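You operate a simulated robot arm through the tools that you are given. There is no shell and no other tool. Be economical: measure what you need, move in short steps, check, and stop when the job is done.

You run a simulated robot arm. Do the job below in one go: nothing can be reset, and whatever is moved stays where it is left.

## Task
Dose mould TWO with the shots printed on it.
Fine: seat it in the mould carriage and slide it out again after; spill nothing; leave shot dial and gate as set.

It is judged by the outcome, as a careful person would: the job done as asked, and still so three seconds after it is handed in. It fails if anything else is knocked over, pushed out of place, dropped, spilled or broken.

## Robot
A 7-joint arm with a two-finger parallel gripper, fixed in place. Base frame: the origin is at the foot of the arm, x ahead of it, y to its left, z up; the work surface is at about z = 0. Readings come in cm, rad, newtons and seconds.
With the tool pointing down near the work surface it reaches from about 22 to 58 cm from the base axis. Its first joint turns from -1.152 to 1.152 rad. Payload 2.5 kg.
Tool frame: the origin (TCP) lies between the finger pads and is the grasp point; the fingertips stand 2.3 cm ahead of it; z points along the fingers, y is the line along which they close. The gripper opens to 9.4 cm. The fingers are 3.8 cm wide and 1 cm thick; the gripper's body (5.4 by 9.6 cm) begins 3.9 cm behind the TCP.
Orientation is that of the tool frame in the base frame, as a unit quaternion [w, x, y, z]. With the fingers straight down and closing along the base's y, the tool's x points along the base's -x, its y along +y and its z along -z.

## Interface
- The arm moves only by the tool servo_tool. Its argument "increments" is a list that holds one entry, the list of rows, each a list of 7 numbers: the shift along the tool's x, y, z in units of 25 mm (1.0 is 25 mm), then the turn, a rotation vector about the tool's x, y, z in units of 6 degrees (1.0 is 6 degrees), then the opening, from 0 (shut) to 1 (fully open). In form: [[[x, y, z, wx, wy, wz, gripper], ...]]. A call has 1 to 12 rows; each row shifts and turns the commanded pose from where the row before left it, along the tool's axes as they then stand. A call with a number of a shift or a turn outside -1 to 1 is refused whole. A row lasts 0.2 s, in which the tool goes at most 5 cm and 0.15 rad; a call with a longer step from one row to the next is refused whole, and so is a gripper value outside its range. Where a pose cannot be reached the arm comes as near as it can. A force on the tool above 60 N (or 10 N above the force at the start of the call, whichever is more), or a blocked arm, ends the call early, and 0.2 s more pass. Each finger travels about 10.8 cm/s and halts on what it meets, pressing with about 41 N; the grip force reading is that of the motor and also rises with nothing between the fingers. The clock runs only during rows and for 0.2 s after the last one: add rows that do not move to give the fingers time. It gives the time, the measured TCP pose, the force on the tool (base axes), the opening and the grip force at its end, in the units of the frame above (readings bear some noise).
- Cameras (640 x 400 px; columns grow to the right, rows downward): "scene" is fixed at [13.61, -42.52, 53.75]; the picture's right is [0.66, -0.75, 0.00], its down [-0.46, -0.41, -0.79] and it looks along [0.59, 0.52, -0.61] (base axes); focal length 246 px, centre (320, 200). "wrist" rides on the gripper at [8.6, 1.6, -7.5] in the tool frame; the picture's right is [-0.18, 0.98, 0.00], its down [-0.58, -0.11, -0.81] and it looks along [-0.79, -0.15, 0.59] (tool axes); focal length 243 px, centre (320, 200). There is no depth. A picture from a camera that has moved, and an enlarged one, comes with that camera's place and axes in the base frame and with its lens.
- grab_frame(camera): a new picture of that camera. The clock stands still meanwhile.
- inspect(camera, box): a new picture of the part [left, top, right, bottom] of that camera's present view, enlarged. The clock stands still meanwhile.
- finish_job(): hands the job in; it is judged then, once.

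Go step by step. Nothing tells you positions but the pictures and the camera data: compare them with the known pose of the tool, close in by small moves and look again before you grip or let go. The budget is 120 turns and 84 pictures, counting those below and the enlarged ones. Unless the task says otherwise, let go and move clear before handing in, and close with one line.

The tools are called by a JSON object that holds its "api" and its "payload". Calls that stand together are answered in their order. servo_tool: Moves the arm, as the interface text tells. Its arguments: {"type":"object","properties":{"increments":{"type":"array","items":{"type":"array","items":{"type":"array","items":{"type":"number"}}}}},"required":["increments"]} The other tools are called the same way: grab_frame (camera) takes a picture; inspect (camera, box) takes an enlarged picture of a part of a camera's view; finish_job () hands the job in.

At the start:

```text
t: 0.0
tool_pos: [32.76, -25.71, 36.63]
tcp_rot: [0.0, 0.0, 1.0, 0.0]
force: [0.4, 0.4, -0.1]
grip_width: 9.41
finger_force: 0.0
```

scene: 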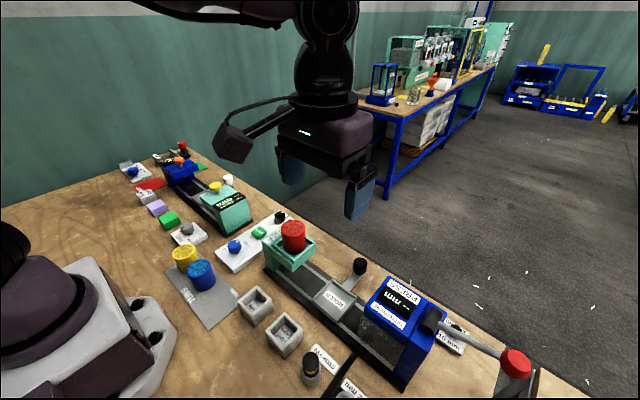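
wrist: 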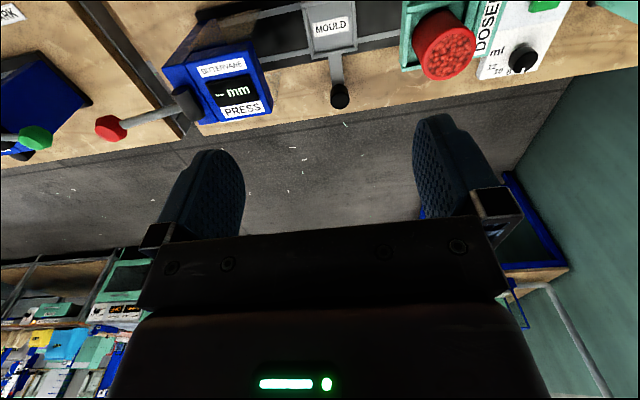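

I see a bench with a doser (red hopper), a mould carriage with a rail, a press, and two small moulds. I'll enlarge the relevant parts first.

{"api": "inspect", "payload": {"camera": "scene", "box": [220, 200, 460, 400]}}

{"api": "inspect", "payload": {"camera": "scene", "box": [120, 140, 320, 280]}}

{"api": "inspect", "payload": {"camera": "scene", "box": [220, 270, 380, 400]}}

```text
2.00 times, centred on (340, 300) of scene
camera zoom: at [13.61, -42.52, 53.75], right [0.66, -0.75, 0.0], down [-0.46, -0.41, -0.79], along [0.59, 0.52, -0.61], focal length 491 px, centre (280, 0)
```

zoom: 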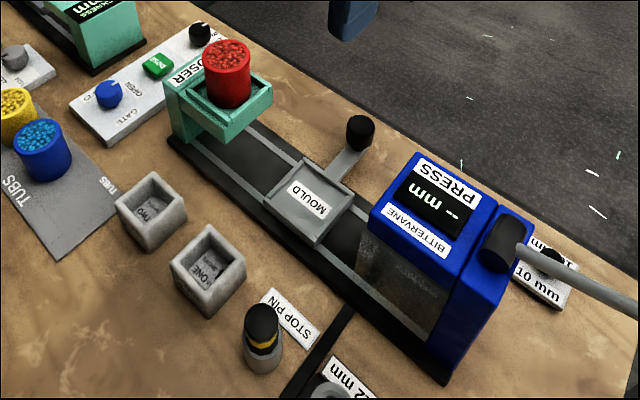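

```text
2.86 times, centred on (220, 210) of scene
camera zoom: at [13.61, -42.52, 53.75], right [0.66, -0.75, 0.0], down [-0.46, -0.41, -0.79], along [0.59, 0.52, -0.61], focal length 702 px, centre (606, 171)
```

zoom: 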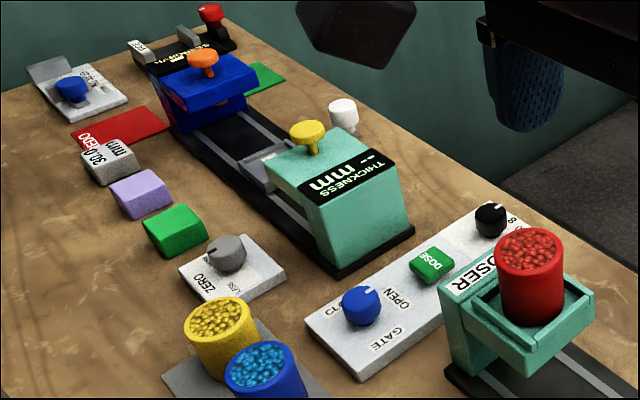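

```text
3.08 times, centred on (300, 335) of scene
camera zoom: at [13.61, -42.52, 53.75], right [0.66, -0.75, 0.0], down [-0.46, -0.41, -0.79], along [0.59, 0.52, -0.61], focal length 756 px, centre (382, -215)
```

zoom: 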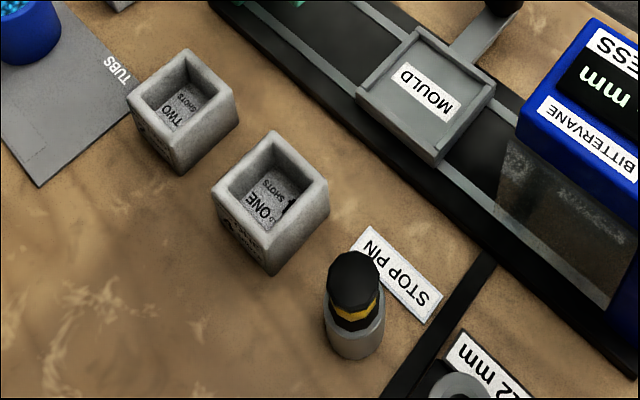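

I put mould TWO near (25.6, -13), the carriage near (38, -25.5), the doser near y = -12 and the DOSE button near (40, 5). I'll bring the wrist camera in to read the print.

{"api": "servo_tool", "payload": {"increments": [[[0.34, 0.73, 0.8, 0, 0, 0, 1], [0.34, 0.73, 0.8, 0, 0, 0, 1], [0.34, 0.73, 0.8, 0, 0, 0, 1], [0.34, 0.73, 0.8, 0, 0, 0, 1], [0.34, 0.73, 0.8, 0, 0, 0, 1], [0.34, 0.73, 0.8, 0, 0, 0, 1], [0.34, 0.73, 0.8, 0, 0, 0, 1], [0, 0, 0, 0, 0, 0, 1]]]}}

{"api": "grab_frame", "payload": {"camera": "wrist"}}

{"api": "grab_frame", "payload": {"camera": "scene"}}

```text
t: 1.8
tool_pos: [26.96, -12.86, 22.44]
tcp_rot: [0.0, 0.001, 1.0, 0.0]
force: [0.2, 0.4, -0.2]
grip_width: 9.38
finger_force: 0.0
```

```text
78 pictures are left
camera wrist: at [18.37, -11.08, 30.05], right [0.18, 0.98, 0.0], down [0.58, -0.11, 0.81], along [0.79, -0.15, -0.59], focal length 243 px, centre (320, 200)
```

wrist: 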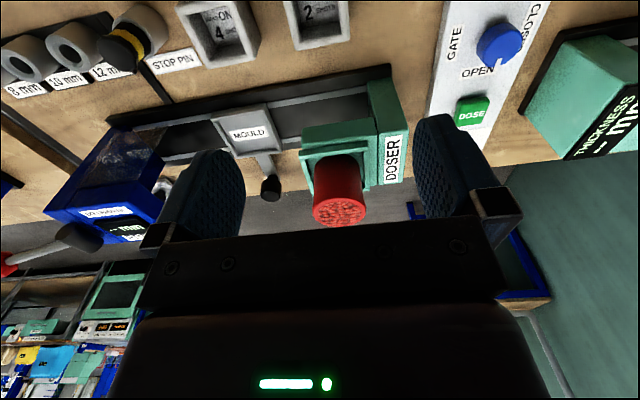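

```text
77 pictures are left
```

scene: 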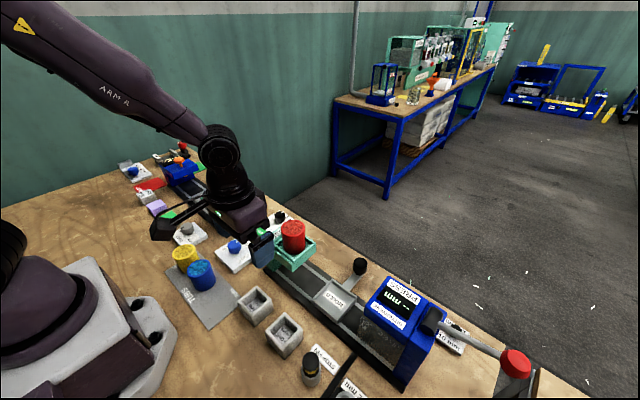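

{"api": "inspect", "payload": {"camera": "wrist", "box": [180, 0, 380, 125]}}

{"api": "inspect", "payload": {"camera": "wrist", "box": [400, 0, 600, 125]}}

{"api": "inspect", "payload": {"camera": "wrist", "box": [210, 80, 410, 205]}}

```text
3.20 times, centred on (280, 62) of wrist
camera zoom: at [18.37, -11.08, 30.05], right [0.18, 0.98, 0.0], down [0.58, -0.11, 0.81], along [0.79, -0.15, -0.59], focal length 776 px, centre (448, 640)
```

zoom: 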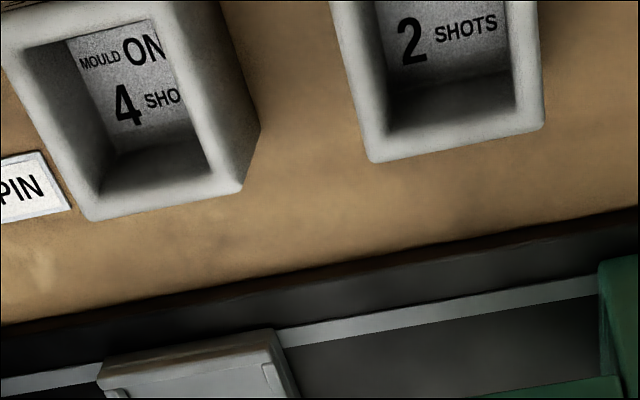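

```text
3.20 times, centred on (500, 62) of wrist
camera zoom: at [18.37, -11.08, 30.05], right [0.18, 0.98, 0.0], down [0.58, -0.11, 0.81], along [0.79, -0.15, -0.59], focal length 776 px, centre (-256, 640)
```

zoom: 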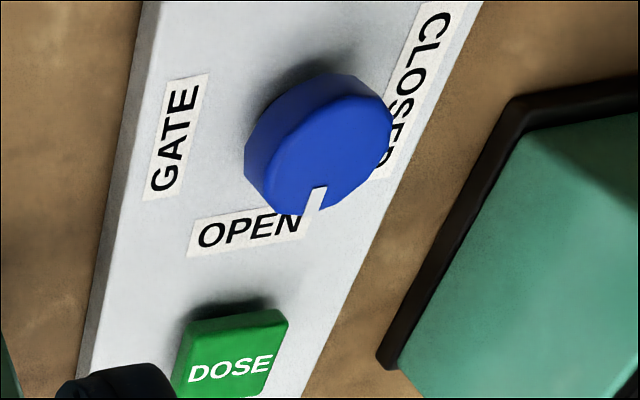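

```text
3.20 times, centred on (310, 142) of wrist
camera zoom: at [18.37, -11.08, 30.05], right [0.18, 0.98, 0.0], down [0.58, -0.11, 0.81], along [0.79, -0.15, -0.59], focal length 776 px, centre (352, 384)
```

zoom: 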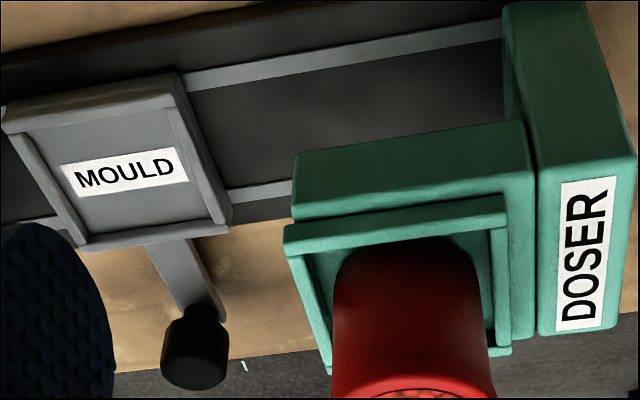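

The print on TWO says 2 shots and the gate stands at OPEN. Mould TWO is at about (25.7, -12.7), about 5.3 cm wide and square to the base axes. I'll go down above it and check.

{"api": "servo_tool", "payload": {"increments": [[[0.25, 0.03, 0.9, 0, 0, 0, 1], [0.25, 0.03, 0.9, 0, 0, 0, 1], [0, 0, 0.9, 0, 0, 0, 1], [0, 0, 0.9, 0, 0, 0, 1], [0, 0, 0, 0, 0, 0, 1]]]}}

{"api": "grab_frame", "payload": {"camera": "wrist"}}

{"api": "inspect", "payload": {"camera": "scene", "box": [180, 220, 340, 360]}}

```text
t: 3.0
tool_pos: [25.56, -12.74, 13.72]
tcp_rot: [0.0, 0.001, 1.0, 0.0]
force: [-0.5, -0.8, -0.2]
grip_width: 9.4
finger_force: 0.0
```

```text
73 pictures are left
camera wrist: at [17.07, -10.97, 21.27], right [0.18, 0.98, 0.0], down [0.58, -0.11, 0.81], along [0.79, -0.15, -0.59], focal length 243 px, centre (320, 200)
```

wrist: 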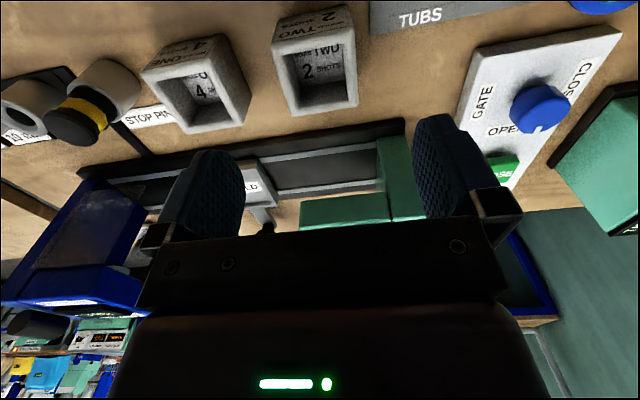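

```text
2.86 times, centred on (260, 290) of scene
camera zoom: at [13.61, -42.52, 53.75], right [0.66, -0.75, 0.0], down [-0.46, -0.41, -0.79], along [0.59, 0.52, -0.61], focal length 702 px, centre (491, -57)
```

zoom: 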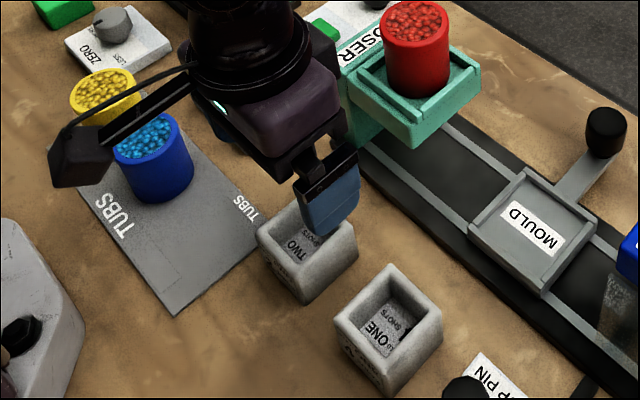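

Mould TWO reads as x 23.1–28.6, y -15.5 to -10.1, about 3.7 cm high. I'll go down around it, keeping the fingertips about 1.4 cm above the bench so they clear the tray rim later.

{"api": "servo_tool", "payload": {"increments": [[[-0.11, -0.02, 0.8, 0, 0, 0, 1], [0, 0, 0.8, 0, 0, 0, 1], [0, 0, 0.8, 0, 0, 0, 1], [0, 0, 0.6, 0, 0, 0, 1], [0, 0, 0.4, 0, 0, 0, 1], [0, 0, 0, 0, 0, 0, 1]]]}}

{"api": "grab_frame", "payload": {"camera": "wrist"}}

{"api": "inspect", "payload": {"camera": "scene", "box": [200, 240, 320, 340]}}

```text
t: 4.4
tool_pos: [25.89, -12.74, 5.08]
tcp_rot: [-0.001, 0.0, 1.0, 0.0]
force: [0.1, -0.4, 0.0]
grip_width: 9.4
finger_force: 0.1
```

```text
71 pictures are left
camera wrist: at [17.41, -11.04, 12.64], right [0.18, 0.98, 0.0], down [0.58, -0.11, 0.81], along [0.79, -0.15, -0.59], focal length 243 px, centre (320, 200)
```

wrist: 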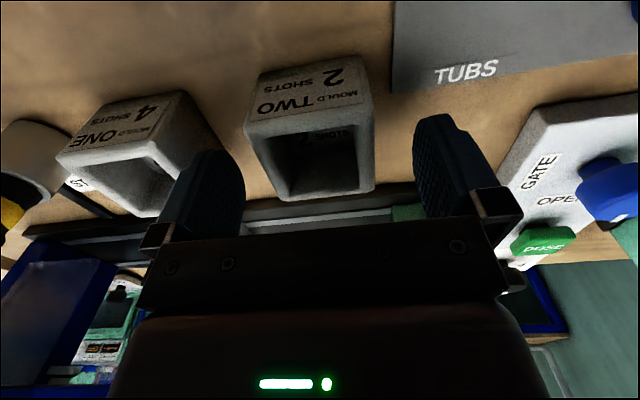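

```text
4.00 times, centred on (260, 290) of scene
camera zoom: at [13.61, -42.52, 53.75], right [0.66, -0.75, 0.0], down [-0.46, -0.41, -0.79], along [0.59, 0.52, -0.61], focal length 982 px, centre (560, -160)
```

zoom: 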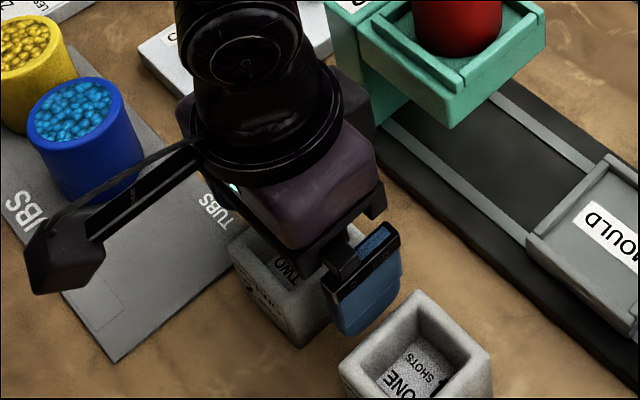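

The mould measures about 5.2 cm square and 4.6 cm high, with its centre near (25.4, -12.7). I'll lower a little more, shift 4 mm towards the base and close.

{"api": "servo_tool", "payload": {"increments": [[[0.18, 0.01, 0.42, 0, 0, 0, 1], [0, 0, 0, 0, 0, 0, 1], [0, 0, 0, 0, 0, 0, 0.7], [0, 0, 0, 0, 0, 0, 0.4], [0, 0, 0, 0, 0, 0, 0.4], [0, 0, 0, 0, 0, 0, 0.4], [0, 0, 0, 0, 0, 0, 0.4]]]}}

{"api": "grab_frame", "payload": {"camera": "wrist"}}

```text
t: 6.0
tool_pos: [25.43, -12.82, 4.07]
tcp_rot: [0.0, 0.0, 1.0, 0.0]
force: [0.4, 0.0, 0.0]
grip_width: 5.39
finger_force: 40.9
```

```text
69 pictures are left
camera wrist: at [16.86, -11.02, 11.64], right [0.18, 0.98, 0.0], down [0.58, -0.11, 0.81], along [0.79, -0.15, -0.59], focal length 243 px, centre (320, 200)
```

wrist: 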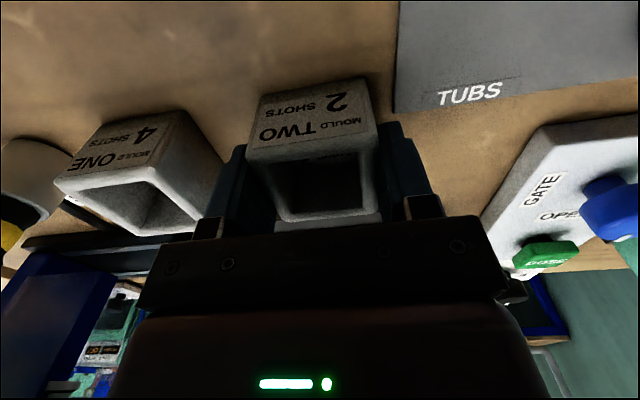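

TWO is gripped. I'll lift it, go sideways in front of the doser, then forward over the tray.

{"api": "servo_tool", "payload": {"increments": [[[0, 0, -0.5, 0, 0, 0, 0.4], [0, 0, -0.9, 0, 0, 0, 0.4], [0, 0, -0.9, 0, 0, 0, 0.4], [0, 0, -0.9, 0, 0, 0, 0.4], [0, -0.9, 0, 0, 0, 0, 0.4], [0, -0.9, 0, 0, 0, 0, 0.4], [0, -0.9, 0, 0, 0, 0, 0.4], [0, -0.9, 0, 0, 0, 0, 0.4], [0, -0.9, 0, 0, 0, 0, 0.4], [0, -0.3, 0, 0, 0, 0, 0.4], [0, 0, 0, 0, 0, 0, 0.4]]]}}

{"api": "grab_frame", "payload": {"camera": "wrist"}}

{"api": "inspect", "payload": {"camera": "scene", "box": [220, 200, 400, 360]}}

```text
t: 8.4
tool_pos: [25.43, -24.99, 12.09]
tcp_rot: [-0.001, 0.0, 1.0, 0.0]
force: [-0.4, 0.0, -2.1]
grip_width: 5.38
finger_force: 40.8
```

```text
68 pictures are left
camera wrist: at [16.88, -23.17, 19.67], right [0.18, 0.98, 0.0], down [0.58, -0.11, 0.81], along [0.79, -0.15, -0.59], focal length 243 px, centre (320, 200)
```

wrist: 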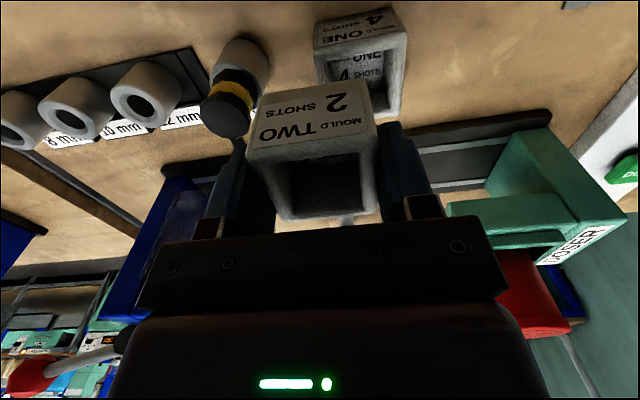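

```text
2.50 times, centred on (310, 280) of scene
camera zoom: at [13.61, -42.53, 53.75], right [0.66, -0.75, 0.0], down [-0.46, -0.41, -0.79], along [0.59, 0.52, -0.61], focal length 614 px, centre (345, 0)
```

zoom: 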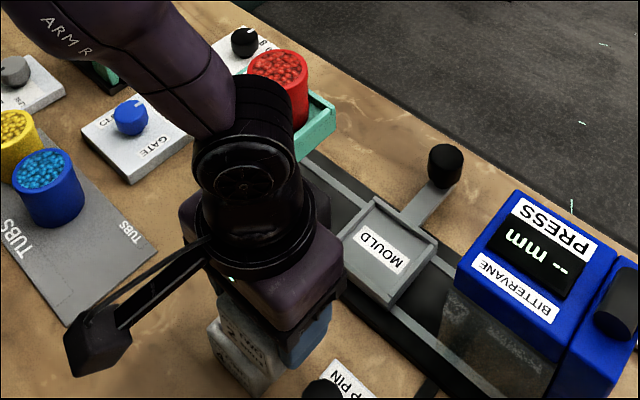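

Next I move forward over the tray at height, then compare the mould with the tray in the scene view.

{"api": "servo_tool", "payload": {"increments": [[[-0.9, 0, 0, 0, 0, 0, 0.4], [-0.9, 0, 0, 0, 0, 0, 0.4], [-0.9, 0, 0, 0, 0, 0, 0.4], [-0.9, 0, 0, 0, 0, 0, 0.4], [-0.9, 0, 0, 0, 0, 0, 0.4], [-0.5, 0, 0.5, 0, 0, 0, 0.4], [0, 0, 0.5, 0, 0, 0, 0.4], [0, 0, 0, 0, 0, 0, 0.4]]]}}

{"api": "grab_frame", "payload": {"camera": "wrist"}}

{"api": "inspect", "payload": {"camera": "scene", "box": [270, 220, 430, 340]}}

```text
t: 10.2
tool_pos: [38.01, -24.79, 9.66]
tcp_rot: [0.0, 0.001, 1.0, 0.0]
force: [0.2, 0.4, -2.1]
grip_width: 5.37
finger_force: 41.3
```

```text
66 pictures are left
camera wrist: at [29.39, -23.07, 17.17], right [0.19, 0.98, 0.0], down [0.58, -0.11, 0.81], along [0.79, -0.15, -0.59], focal length 243 px, centre (320, 200)
```

wrist: 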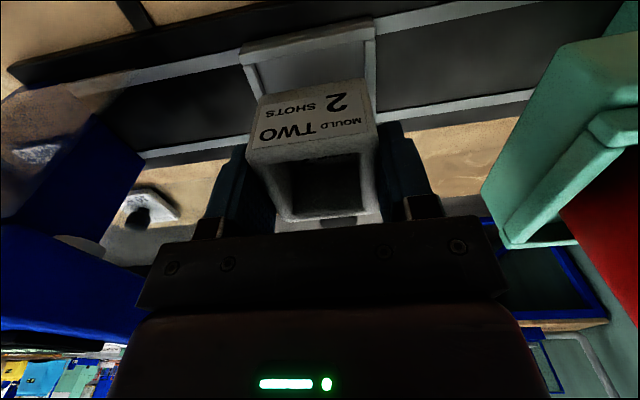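

```text
3.33 times, centred on (350, 280) of scene
camera zoom: at [13.61, -42.52, 53.75], right [0.66, -0.75, 0.0], down [-0.46, -0.41, -0.79], along [0.59, 0.52, -0.61], focal length 819 px, centre (220, -67)
```

zoom: 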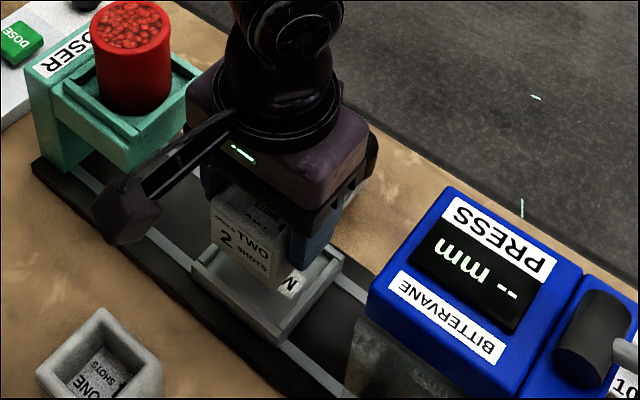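

{"api": "inspect", "payload": {"camera": "wrist", "box": [210, 0, 410, 125]}}

```text
3.20 times, centred on (310, 62) of wrist
camera zoom: at [29.39, -23.07, 17.17], right [0.19, 0.98, 0.0], down [0.58, -0.11, 0.81], along [0.79, -0.15, -0.59], focal length 776 px, centre (352, 640)
```

zoom: 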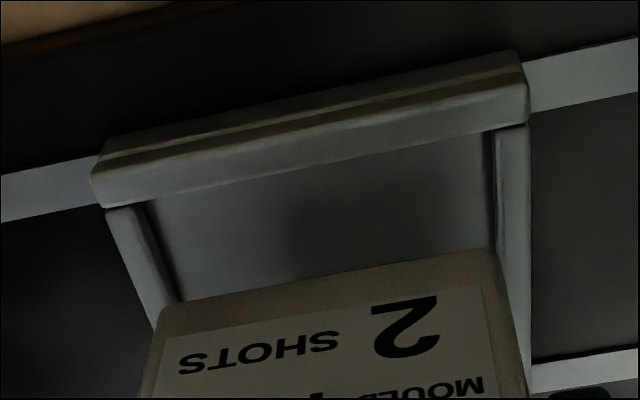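

The tray recess has y centre about -24.9 and x centre about 38.0–38.1. The mould sits about 1 mm too far forward and 2 mm too far left. I'll correct that and lower to just above the rim.

{"api": "servo_tool", "payload": {"increments": [[[0.04, -0.07, 0.5, 0, 0, 0, 0.4], [0, 0, 0.5, 0, 0, 0, 0.4], [0, 0, 0.16, 0, 0, 0, 0.4], [0, 0, 0, 0, 0, 0, 0.4]]]}}

{"api": "inspect", "payload": {"camera": "wrist", "box": [210, 0, 410, 125]}}

{"api": "inspect", "payload": {"camera": "scene", "box": [300, 240, 380, 300]}}

```text
t: 11.2
tool_pos: [37.77, -24.96, 6.66]
tcp_rot: [0.0, 0.001, 1.0, 0.0]
force: [0.6, 0.7, -2.6]
grip_width: 5.4
finger_force: 40.8
```

```text
3.20 times, centred on (310, 62) of wrist
camera zoom: at [29.26, -23.25, 14.26], right [0.18, 0.98, 0.0], down [0.58, -0.11, 0.81], along [0.79, -0.15, -0.59], focal length 776 px, centre (352, 640)
```

zoom: 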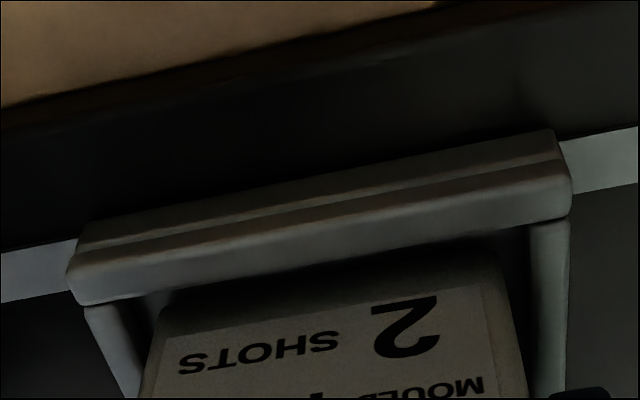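

```text
6.67 times, centred on (340, 270) of scene
camera zoom: at [13.61, -42.52, 53.75], right [0.66, -0.75, 0.0], down [-0.46, -0.41, -0.79], along [0.59, 0.52, -0.61], focal length 1637 px, centre (187, -267)
```

zoom: 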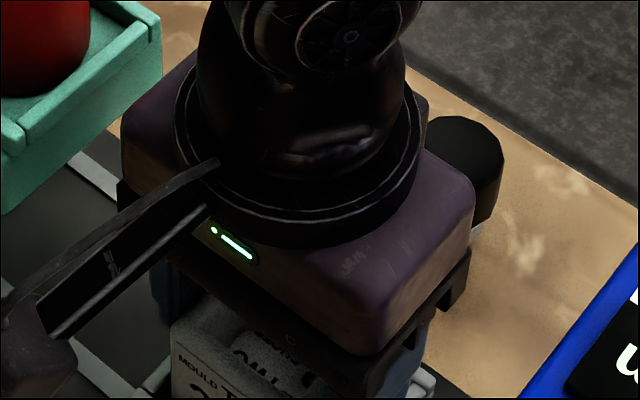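

The mould is 1.5 mm too far toward -y, and x looks good. I'll nudge it over and lower slowly into the recess.

{"api": "servo_tool", "payload": {"increments": [[[0, 0.06, 0, 0, 0, 0, 0.4], [0, 0, 0.1, 0, 0, 0, 0.4], [0, 0, 0.1, 0, 0, 0, 0.4], [0, 0, 0.1, 0, 0, 0, 0.4], [0, 0, 0, 0, 0, 0, 0.4]]]}}

{"api": "inspect", "payload": {"camera": "wrist", "box": [210, 0, 410, 125]}}

```text
t: 12.4
tool_pos: [38.05, -24.94, 6.39]
tcp_rot: [0.003, 0.0, 1.0, -0.002]
force: [-8.3, 1.4, 42.1]
grip_width: 5.38
finger_force: 41.0
```

```text
3.20 times, centred on (310, 62) of wrist
camera zoom: at [29.36, -23.19, 13.75], right [0.19, 0.98, 0.0], down [0.58, -0.11, 0.81], along [0.8, -0.15, -0.59], focal length 776 px, centre (352, 640)
```

zoom: 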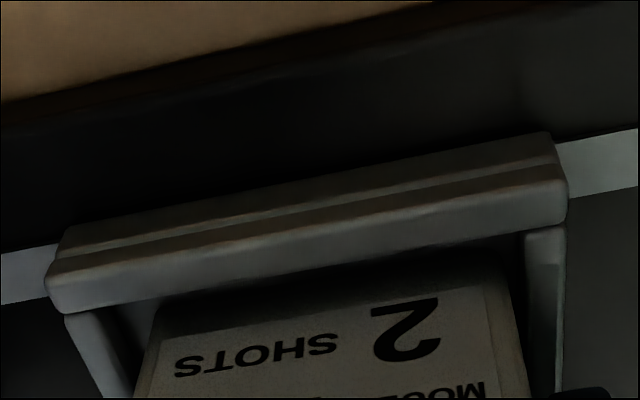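

There's contact with a backward push, so the mould seems to be catching the far wall. I'll lift, shift 3 mm back and look again.

{"api": "servo_tool", "payload": {"increments": [[[0, 0, -0.3, 0, 0, 0, 0.4], [0.12, 0, -0.2, 0, 0, 0, 0.4], [0, 0, 0, 0, 0, 0, 0.4], [0, 0, 0, 0, 0, 0, 0.4]]]}}

{"api": "inspect", "payload": {"camera": "wrist", "box": [210, 0, 410, 125]}}

```text
t: 13.4
tool_pos: [37.58, -24.8, 7.24]
tcp_rot: [0.001, 0.0, 1.0, 0.0]
force: [0.5, 0.0, -2.4]
grip_width: 5.38
finger_force: 41.1
```

```text
3.20 times, centred on (310, 62) of wrist
camera zoom: at [28.94, -23.07, 14.74], right [0.18, 0.98, 0.0], down [0.58, -0.11, 0.81], along [0.79, -0.15, -0.59], focal length 776 px, centre (352, 640)
```

zoom: 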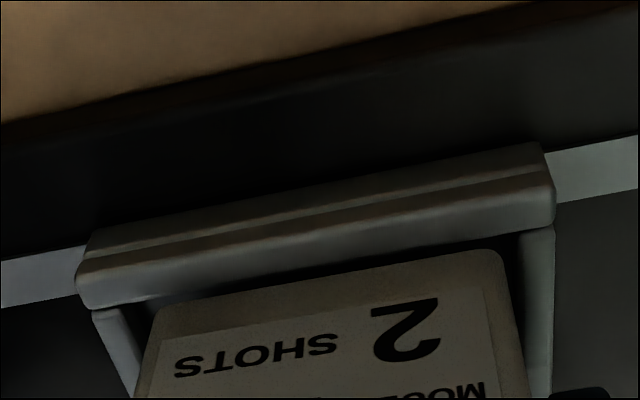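

I'll try lowering here, 1 mm further forward, and watch the force.

{"api": "servo_tool", "payload": {"increments": [[[-0.03, 0, 0.15, 0, 0, 0, 0.4], [0, 0, 0.15, 0, 0, 0, 0.4], [0, 0, 0.07, 0, 0, 0, 0.4], [0, 0, 0.07, 0, 0, 0, 0.4], [0, 0, 0.07, 0, 0, 0, 0.4], [0, 0, 0, 0, 0, 0, 0.4]]]}}

{"api": "inspect", "payload": {"camera": "wrist", "box": [210, 0, 410, 125]}}

```text
t: 14.8
tool_pos: [37.62, -24.78, 5.96]
tcp_rot: [0.001, -0.001, 1.0, -0.001]
force: [-3.9, 1.6, 28.9]
grip_width: 5.38
finger_force: 41.4
```

```text
3.20 times, centred on (310, 62) of wrist
camera zoom: at [29.13, -23.11, 13.48], right [0.18, 0.98, 0.0], down [0.58, -0.11, 0.81], along [0.79, -0.15, -0.59], focal length 776 px, centre (352, 640)
```

zoom: 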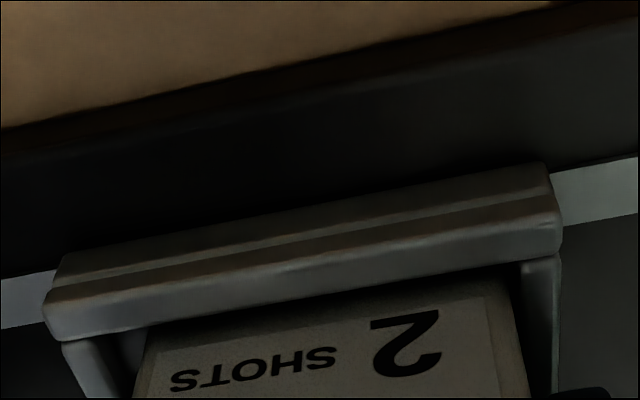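

{"api": "inspect", "payload": {"camera": "scene", "box": [300, 260, 400, 330]}}

{"api": "grab_frame", "payload": {"camera": "wrist"}}

```text
5.71 times, centred on (350, 295) of scene
camera zoom: at [13.59, -42.52, 53.76], right [0.66, -0.75, 0.0], down [-0.46, -0.41, -0.79], along [0.59, 0.52, -0.61], focal length 1403 px, centre (149, -343)
```

zoom: 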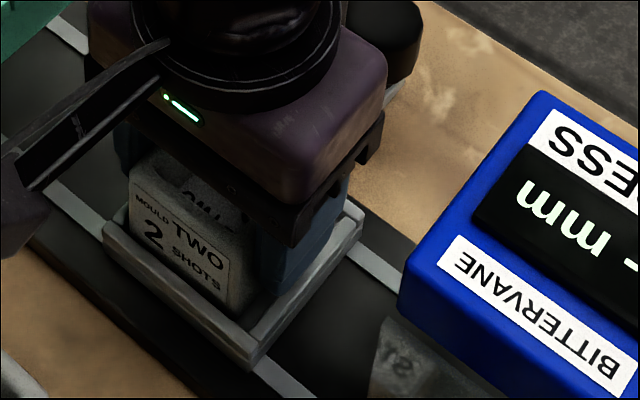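

```text
57 pictures are left
camera wrist: at [29.13, -23.11, 13.48], right [0.18, 0.98, 0.0], down [0.58, -0.11, 0.81], along [0.79, -0.15, -0.59], focal length 243 px, centre (320, 200)
```

wrist: 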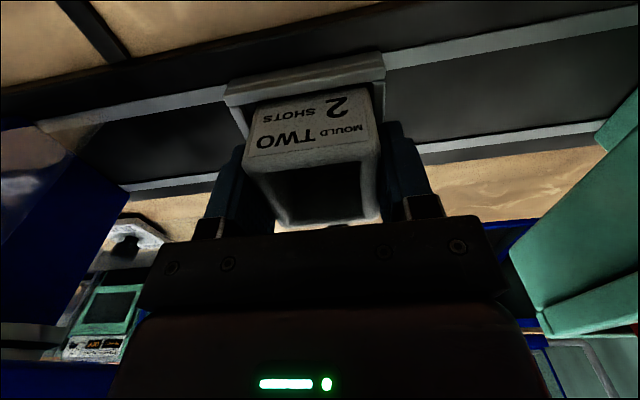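

TWO appears to be inside the tray walls, resting with its bottom near z = 1.9. I'll release gently and rise straight up.

{"api": "servo_tool", "payload": {"increments": [[[0, 0, 0, 0, 0, 0, 0.62], [0, 0, 0, 0, 0, 0, 0.75], [0, 0, 0, 0, 0, 0, 0.8], [0, 0, 0, 0, 0, 0, 0.8], [0, 0, -0.5, 0, 0, 0, 0.8], [0, 0, -0.8, 0, 0, 0, 0.8], [0, 0, -0.8, 0, 0, 0, 0.8], [0, 0, 0, 0, 0, 0, 0.8]]]}}

{"api": "grab_frame", "payload": {"camera": "wrist"}}

{"api": "inspect", "payload": {"camera": "scene", "box": [300, 240, 400, 310]}}

```text
t: 16.6
tool_pos: [37.73, -24.79, 11.16]
tcp_rot: [0.0, 0.0, 1.0, 0.0]
force: [0.2, 0.2, 0.0]
grip_width: 7.52
finger_force: 0.1
```

```text
56 pictures are left
camera wrist: at [29.07, -22.99, 18.67], right [0.18, 0.98, 0.0], down [0.58, -0.11, 0.81], along [0.79, -0.15, -0.59], focal length 243 px, centre (320, 200)
```

wrist: 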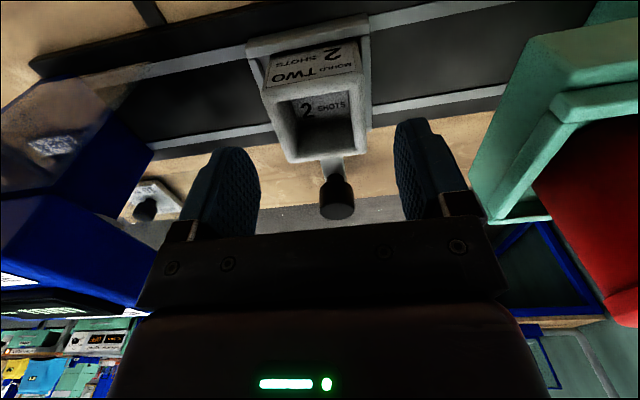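

```text
5.71 times, centred on (350, 275) of scene
camera zoom: at [13.61, -42.52, 53.75], right [0.66, -0.75, 0.0], down [-0.46, -0.41, -0.79], along [0.59, 0.52, -0.61], focal length 1403 px, centre (149, -229)
```

zoom: 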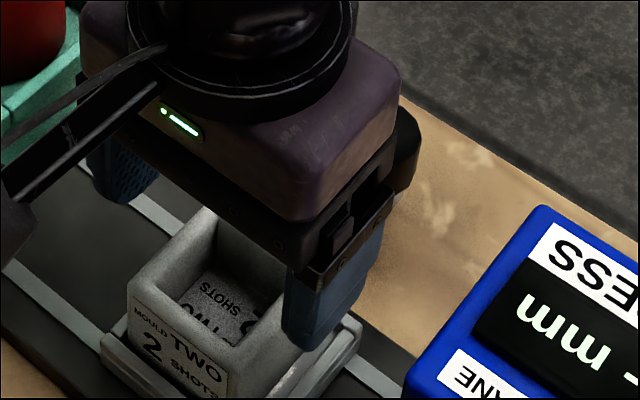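

{"api": "inspect", "payload": {"camera": "wrist", "box": [220, 20, 400, 220]}}

{"api": "inspect", "payload": {"camera": "scene", "box": [300, 270, 380, 330]}}

```text
2.00 times, centred on (310, 120) of wrist
camera zoom: at [29.07, -22.99, 18.67], right [0.18, 0.98, 0.0], down [0.58, -0.11, 0.81], along [0.79, -0.15, -0.59], focal length 485 px, centre (340, 360)
```

zoom: 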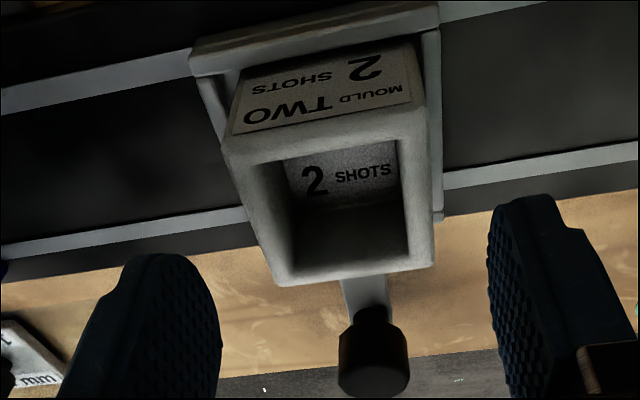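

```text
6.67 times, centred on (340, 300) of scene
camera zoom: at [13.61, -42.52, 53.75], right [0.66, -0.75, 0.0], down [-0.46, -0.41, -0.79], along [0.59, 0.52, -0.61], focal length 1637 px, centre (187, -467)
```

zoom: 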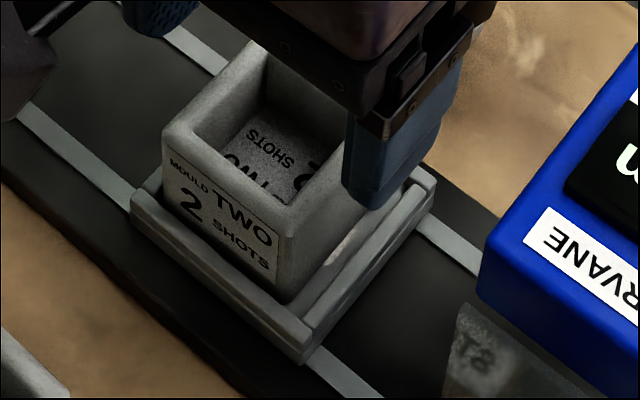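

TWO sits square in the tray. The carriage knob is near (48.2, -25, top 5.5). With the present yaw the wrist camera would hit the doser while sliding, so I'll rise and turn 90° to put the camera on the -y side.

{"api": "servo_tool", "payload": {"increments": [[[0, 0, -0.9, 0, 0, 0, 0.8], [0, 0, -0.9, 0, 0, 0, 0.8], [0, 0, -0.9, 0, 0, 0, 0.8], [0, 0, -0.7, 0, 0, -1, 0.8], [0, 0, 0, 0, 0, -1, 0.8], [0, 0, 0, 0, 0, -1, 0.8], [0, 0, 0, 0, 0, -1, 0.8], [0, 0, 0, 0, 0, -1, 0.8], [0, 0, 0, 0, 0, -1, 0.8], [0, 0, 0, 0, 0, -1, 0.8], [0, 0, 0, 0, 0, -1, 0.8]]]}}

{"api": "servo_tool", "payload": {"increments": [[[0, 0, 0, 0, 0, -1, 0.8], [0, 0, 0, 0, 0, -1, 0.8], [0, 0, 0, 0, 0, -1, 0.8], [0, 0, 0, 0, 0, -1, 0.8], [0, 0, 0, 0, 0, -1, 0.8], [0, 0, 0, 0, 0, -1, 0.8], [0, 0, 0, 0, 0, -1, 0.8], [0, 0, 0, 0, 0, 0, 0.8]]]}}

{"api": "grab_frame", "payload": {"camera": "scene"}}

{"api": "grab_frame", "payload": {"camera": "wrist"}}

```text
t: 19.0
tool_pos: [37.54, -24.82, 19.65]
tcp_rot: [-0.001, -0.407, 0.914, 0.001]
force: [0.0, 0.0, -0.5]
grip_width: 7.5
finger_force: 0.1
```

```text
t: 20.8
tool_pos: [37.69, -24.82, 19.63]
tcp_rot: [0.0, 0.708, -0.707, 0.0]
force: [0.1, 0.2, -0.2]
grip_width: 7.53
finger_force: 0.0
```

```text
52 pictures are left
```

scene: 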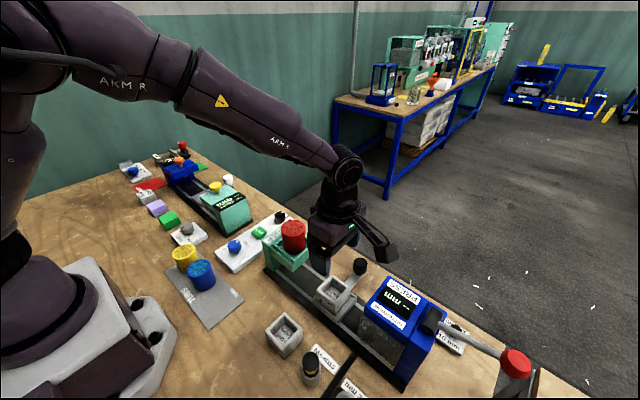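

```text
51 pictures are left
camera wrist: at [36.17, -33.38, 27.21], right [-0.98, 0.18, 0.0], down [0.11, 0.58, 0.81], along [0.15, 0.79, -0.59], focal length 243 px, centre (320, 200)
```

wrist: 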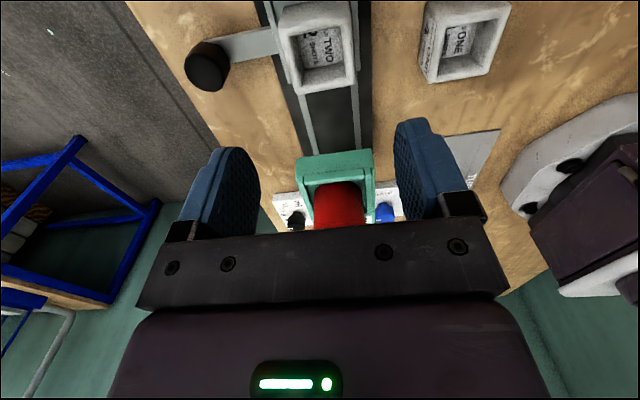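

{"api": "inspect", "payload": {"camera": "scene", "box": [295, 250, 375, 310]}}

{"api": "inspect", "payload": {"camera": "wrist", "box": [170, 0, 390, 140]}}

```text
6.67 times, centred on (335, 280) of scene
camera zoom: at [13.61, -42.52, 53.75], right [0.66, -0.75, 0.0], down [-0.46, -0.41, -0.79], along [0.59, 0.52, -0.61], focal length 1637 px, centre (220, -333)
```

zoom: 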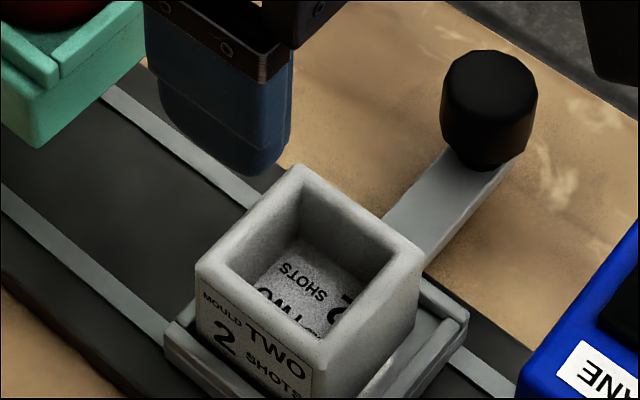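

```text
2.86 times, centred on (280, 70) of wrist
camera zoom: at [36.17, -33.38, 27.21], right [-0.98, 0.18, 0.0], down [0.11, 0.58, 0.81], along [0.15, 0.79, -0.59], focal length 693 px, centre (434, 571)
```

zoom: 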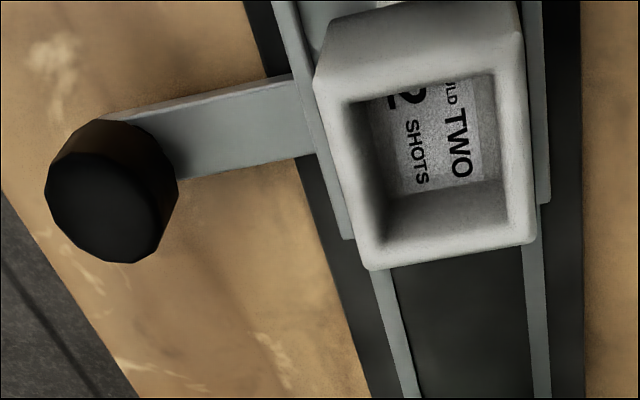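

The mould looks well seated. With the camera on the -y side it could touch the press at the knob, so I'll turn a further 90° so the camera faces away from the bench, out over +x.

{"api": "servo_tool", "payload": {"increments": [[[0, 0, 0, 0, 0, -1, 0.8], [0, -0.5, 0, 0, 0, -1, 0.8], [0, -0.5, 0, 0, 0, -1, 0.8], [0, -0.5, 0, 0, 0, -1, 0.8], [0, 0, 0, 0, 0, -1, 0.8], [0, 0, 0, 0, 0, -1, 0.8], [0, 0, 0, 0, 0, -1, 0.8], [0, 0, 0, 0, 0, -1, 0.8]]]}}

{"api": "servo_tool", "payload": {"increments": [[[0, 0, 0, 0, 0, -1, 0.8], [0, 0, 0, 0, 0, -1, 0.8], [0, 0, 0, 0, 0, -1, 0.8], [0, 0, 0, 0, 0, -1, 0.8], [0, 0, 0, 0, 0, -1, 0.8], [0, 0, 0, 0, 0, -1, 0.8], [0, 0, 0, 0, 0, -1, 0.8], [0, 0, 0, 0, 0, 0, 0.8]]]}}

{"api": "grab_frame", "payload": {"camera": "scene"}}

```text
t: 22.6
tool_pos: [41.12, -24.09, 19.58]
tcp_rot: [0.0, 0.934, -0.358, 0.0]
force: [1.0, -0.2, -0.5]
grip_width: 7.52
finger_force: 0.1
```

```text
t: 24.4
tool_pos: [43.06, -21.58, 18.87]
tcp_rot: [0.002, 1.0, -0.001, 0.0]
force: [0.2, 0.3, 0.6]
grip_width: 7.51
finger_force: 0.1
out of reach, approached as far as the arm can: row 6, 7
```

```text
48 pictures are left
```

scene: 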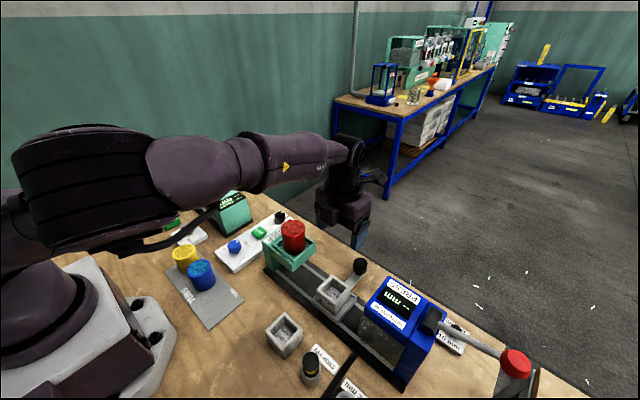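

The wrist is at its limit with the full half turn here. I'll back off about 12° and read the pose again.

{"api": "servo_tool", "payload": {"increments": [[[0, 0, 0, 0, 0, 1, 0.8], [0, 0, 0, 0, 0, 1, 0.8], [0, 0, 0, 0, 0, 0, 0.8], [0, 0, 0, 0, 0, 0, 0.8]]]}}

```text
t: 25.4
tool_pos: [43.07, -21.75, 18.82]
tcp_rot: [0.0, 0.994, -0.105, -0.001]
force: [0.3, 0.7, -0.5]
grip_width: 7.51
finger_force: 0.1
```

{"api": "servo_tool", "payload": {"increments": [[[0.75, 0.27, 0, 0, 0, 0, 0.8], [0.75, 0.27, 0.2, 0, 0, 0, 0.8], [0.77, 0.27, 0.6, 0, 0, 0, 0.8], [0, 0, 0.8, 0, 0, 0, 0.8], [0, 0, 0.8, 0, 0, 0, 0.8], [0, 0, 0.8, 0, 0, 0, 0.8], [0, 0, 0, 0, 0, 0, 0.8]]]}}

{"api": "grab_frame", "payload": {"camera": "wrist"}}

{"api": "inspect", "payload": {"camera": "scene", "box": [310, 220, 410, 290]}}

```text
t: 27.0
tool_pos: [48.2, -25.15, 10.89]
tcp_rot: [0.0, 0.995, -0.104, 0.0]
force: [0.5, -0.1, -0.2]
grip_width: 7.53
finger_force: 0.0
```

```text
47 pictures are left
camera wrist: at [56.48, -28.33, 18.43], right [-0.39, -0.92, 0.0], down [-0.55, 0.23, 0.81], along [-0.74, 0.31, -0.59], focal length 243 px, centre (320, 200)
```

wrist: 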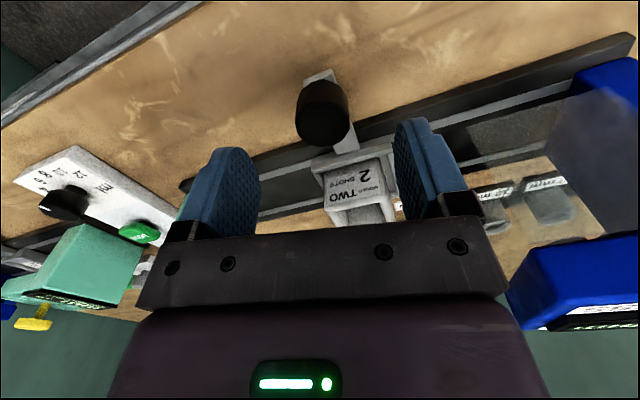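

```text
5.71 times, centred on (360, 255) of scene
camera zoom: at [13.61, -42.52, 53.75], right [0.66, -0.75, 0.0], down [-0.46, -0.41, -0.79], along [0.59, 0.52, -0.61], focal length 1403 px, centre (91, -114)
```

zoom: 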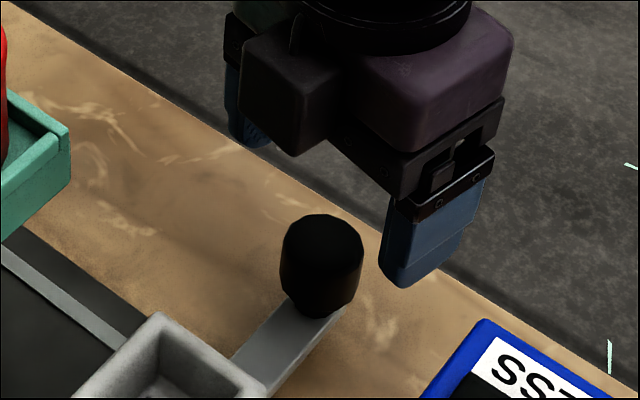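

The knob is centred under the open gripper. I'll go down around it and close.

{"api": "servo_tool", "payload": {"increments": [[[-0.05, -0.07, 0.7, 0, 0, 0, 0.8], [0, 0, 0.7, 0, 0, 0, 0.8], [0, 0, 0.5, 0, 0, 0, 0.8], [0, 0, 0.3, 0, 0, 0, 0.8], [0, 0, 0, 0, 0, 0, 0.8]]]}}

{"api": "grab_frame", "payload": {"camera": "wrist"}}

{"api": "inspect", "payload": {"camera": "scene", "box": [310, 220, 410, 290]}}

```text
t: 28.2
tool_pos: [48.04, -24.83, 5.31]
tcp_rot: [0.0, 0.994, -0.105, 0.0]
force: [-0.4, -0.7, 0.0]
grip_width: 7.5
finger_force: 0.1
```

```text
45 pictures are left
camera wrist: at [56.23, -28.04, 12.88], right [-0.39, -0.92, 0.0], down [-0.55, 0.23, 0.81], along [-0.74, 0.31, -0.59], focal length 243 px, centre (320, 200)
```

wrist: 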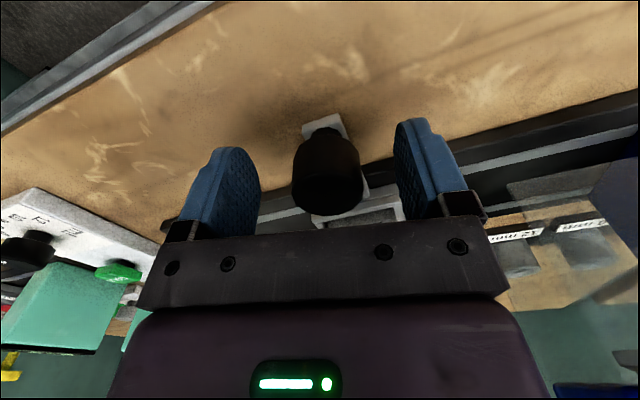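

```text
5.71 times, centred on (360, 255) of scene
camera zoom: at [13.61, -42.52, 53.75], right [0.66, -0.75, 0.0], down [-0.46, -0.41, -0.79], along [0.59, 0.52, -0.61], focal length 1403 px, centre (91, -114)
```

zoom: 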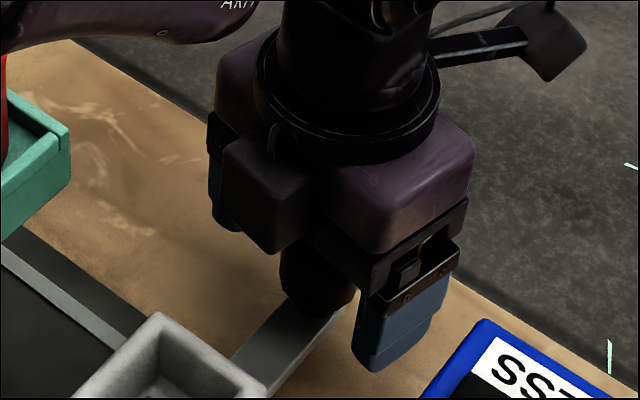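

{"api": "servo_tool", "payload": {"increments": [[[0, 0, 0, 0, 0, 0, 0.6], [0, 0, 0, 0, 0, 0, 0.4], [0, 0, 0, 0, 0, 0, 0.25], [0, 0, 0, 0, 0, 0, 0.25], [0, 0, 0, 0, 0, 0, 0.25], [0, 0, 0, 0, 0, 0, 0.25]]]}}

```text
t: 29.6
tool_pos: [47.88, -24.79, 5.29]
tcp_rot: [0.001, 0.994, -0.105, -0.001]
force: [-11.3, -3.0, 1.2]
grip_width: 3.29
finger_force: 45.0
```

The knob is gripped. I'll slide the carriage +y by 3 cm as a test.

{"api": "servo_tool", "payload": {"increments": [[[-0.04, -0.2, 0, 0, 0, 0, 0.25], [-0.083, -0.39, 0, 0, 0, 0, 0.25], [-0.083, -0.39, 0, 0, 0, 0, 0.25], [-0.04, -0.2, 0, 0, 0, 0, 0.25], [0, 0, 0, 0, 0, 0, 0.25]]]}}

{"api": "grab_frame", "payload": {"camera": "scene"}}

```text
t: 30.8
tool_pos: [47.98, -21.81, 5.52]
tcp_rot: [0.001, 0.994, -0.106, -0.001]
force: [-23.7, -1.0, 10.4]
grip_width: 3.29
finger_force: 44.7
```

```text
43 pictures are left
```

scene: 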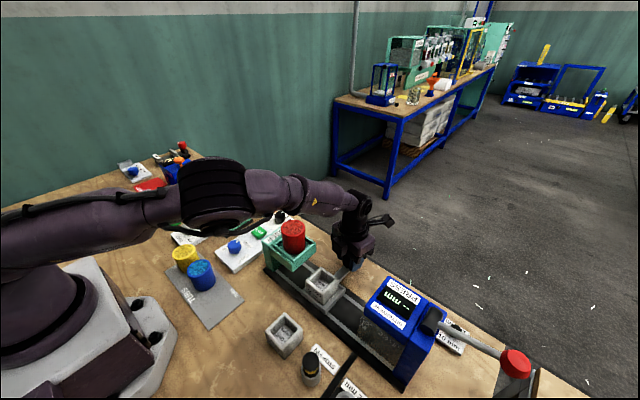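

{"api": "inspect", "payload": {"camera": "scene", "box": [260, 215, 380, 310]}}

{"api": "grab_frame", "payload": {"camera": "wrist"}}

```text
4.21 times, centred on (320, 262) of scene
camera zoom: at [13.6, -42.52, 53.76], right [0.66, -0.75, 0.0], down [-0.46, -0.41, -0.79], along [0.59, 0.52, -0.61], focal length 1034 px, centre (320, -63)
```

zoom: 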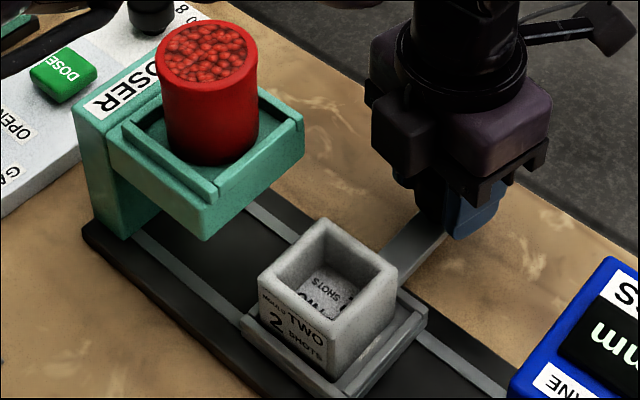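

```text
41 pictures are left
camera wrist: at [56.22, -25.1, 12.85], right [-0.39, -0.92, 0.0], down [-0.54, 0.23, 0.81], along [-0.75, 0.31, -0.59], focal length 243 px, centre (320, 200)
```

wrist: 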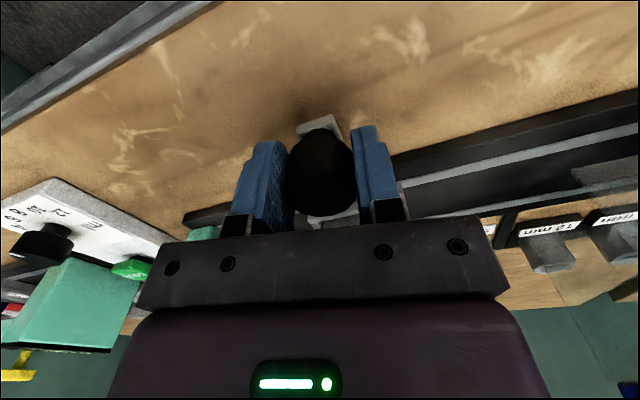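

The hopper underside is near z = 7.9, clear of the mould top at 6.5. I continue sliding, slowly.

{"api": "servo_tool", "payload": {"increments": [[[-0.1, -0.2, 0, 0, 0, 0, 0.25], [-0.083, -0.39, 0.03, 0, 0, 0, 0.25], [-0.083, -0.39, 0.03, 0, 0, 0, 0.25], [-0.083, -0.39, 0, 0, 0, 0, 0.25], [-0.083, -0.39, 0, 0, 0, 0, 0.25], [-0.083, -0.39, 0, 0, 0, 0, 0.25], [-0.04, -0.2, 0, 0, 0, 0, 0.25], [0, 0, 0, 0, 0, 0, 0.25]]]}}

{"api": "inspect", "payload": {"camera": "scene", "box": [250, 205, 370, 300]}}

```text
t: 32.6
tool_pos: [48.0, -15.66, 5.32]
tcp_rot: [-0.001, 0.995, -0.105, 0.002]
force: [-0.6, 0.1, 9.5]
grip_width: 3.31
finger_force: 45.0
```

```text
4.21 times, centred on (310, 252) of scene
camera zoom: at [13.6, -42.52, 53.76], right [0.66, -0.75, 0.0], down [-0.46, -0.41, -0.79], along [0.59, 0.52, -0.61], focal length 1034 px, centre (362, -21)
```

zoom: 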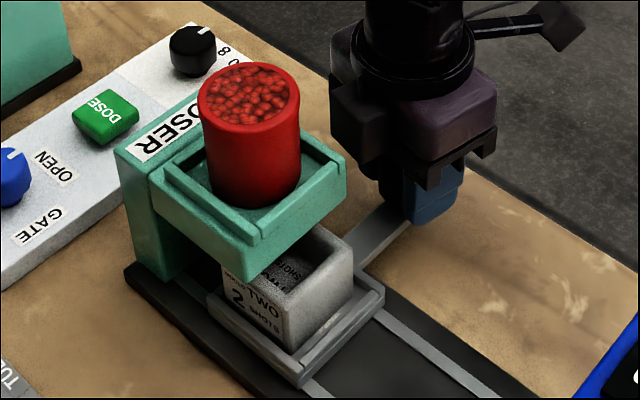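

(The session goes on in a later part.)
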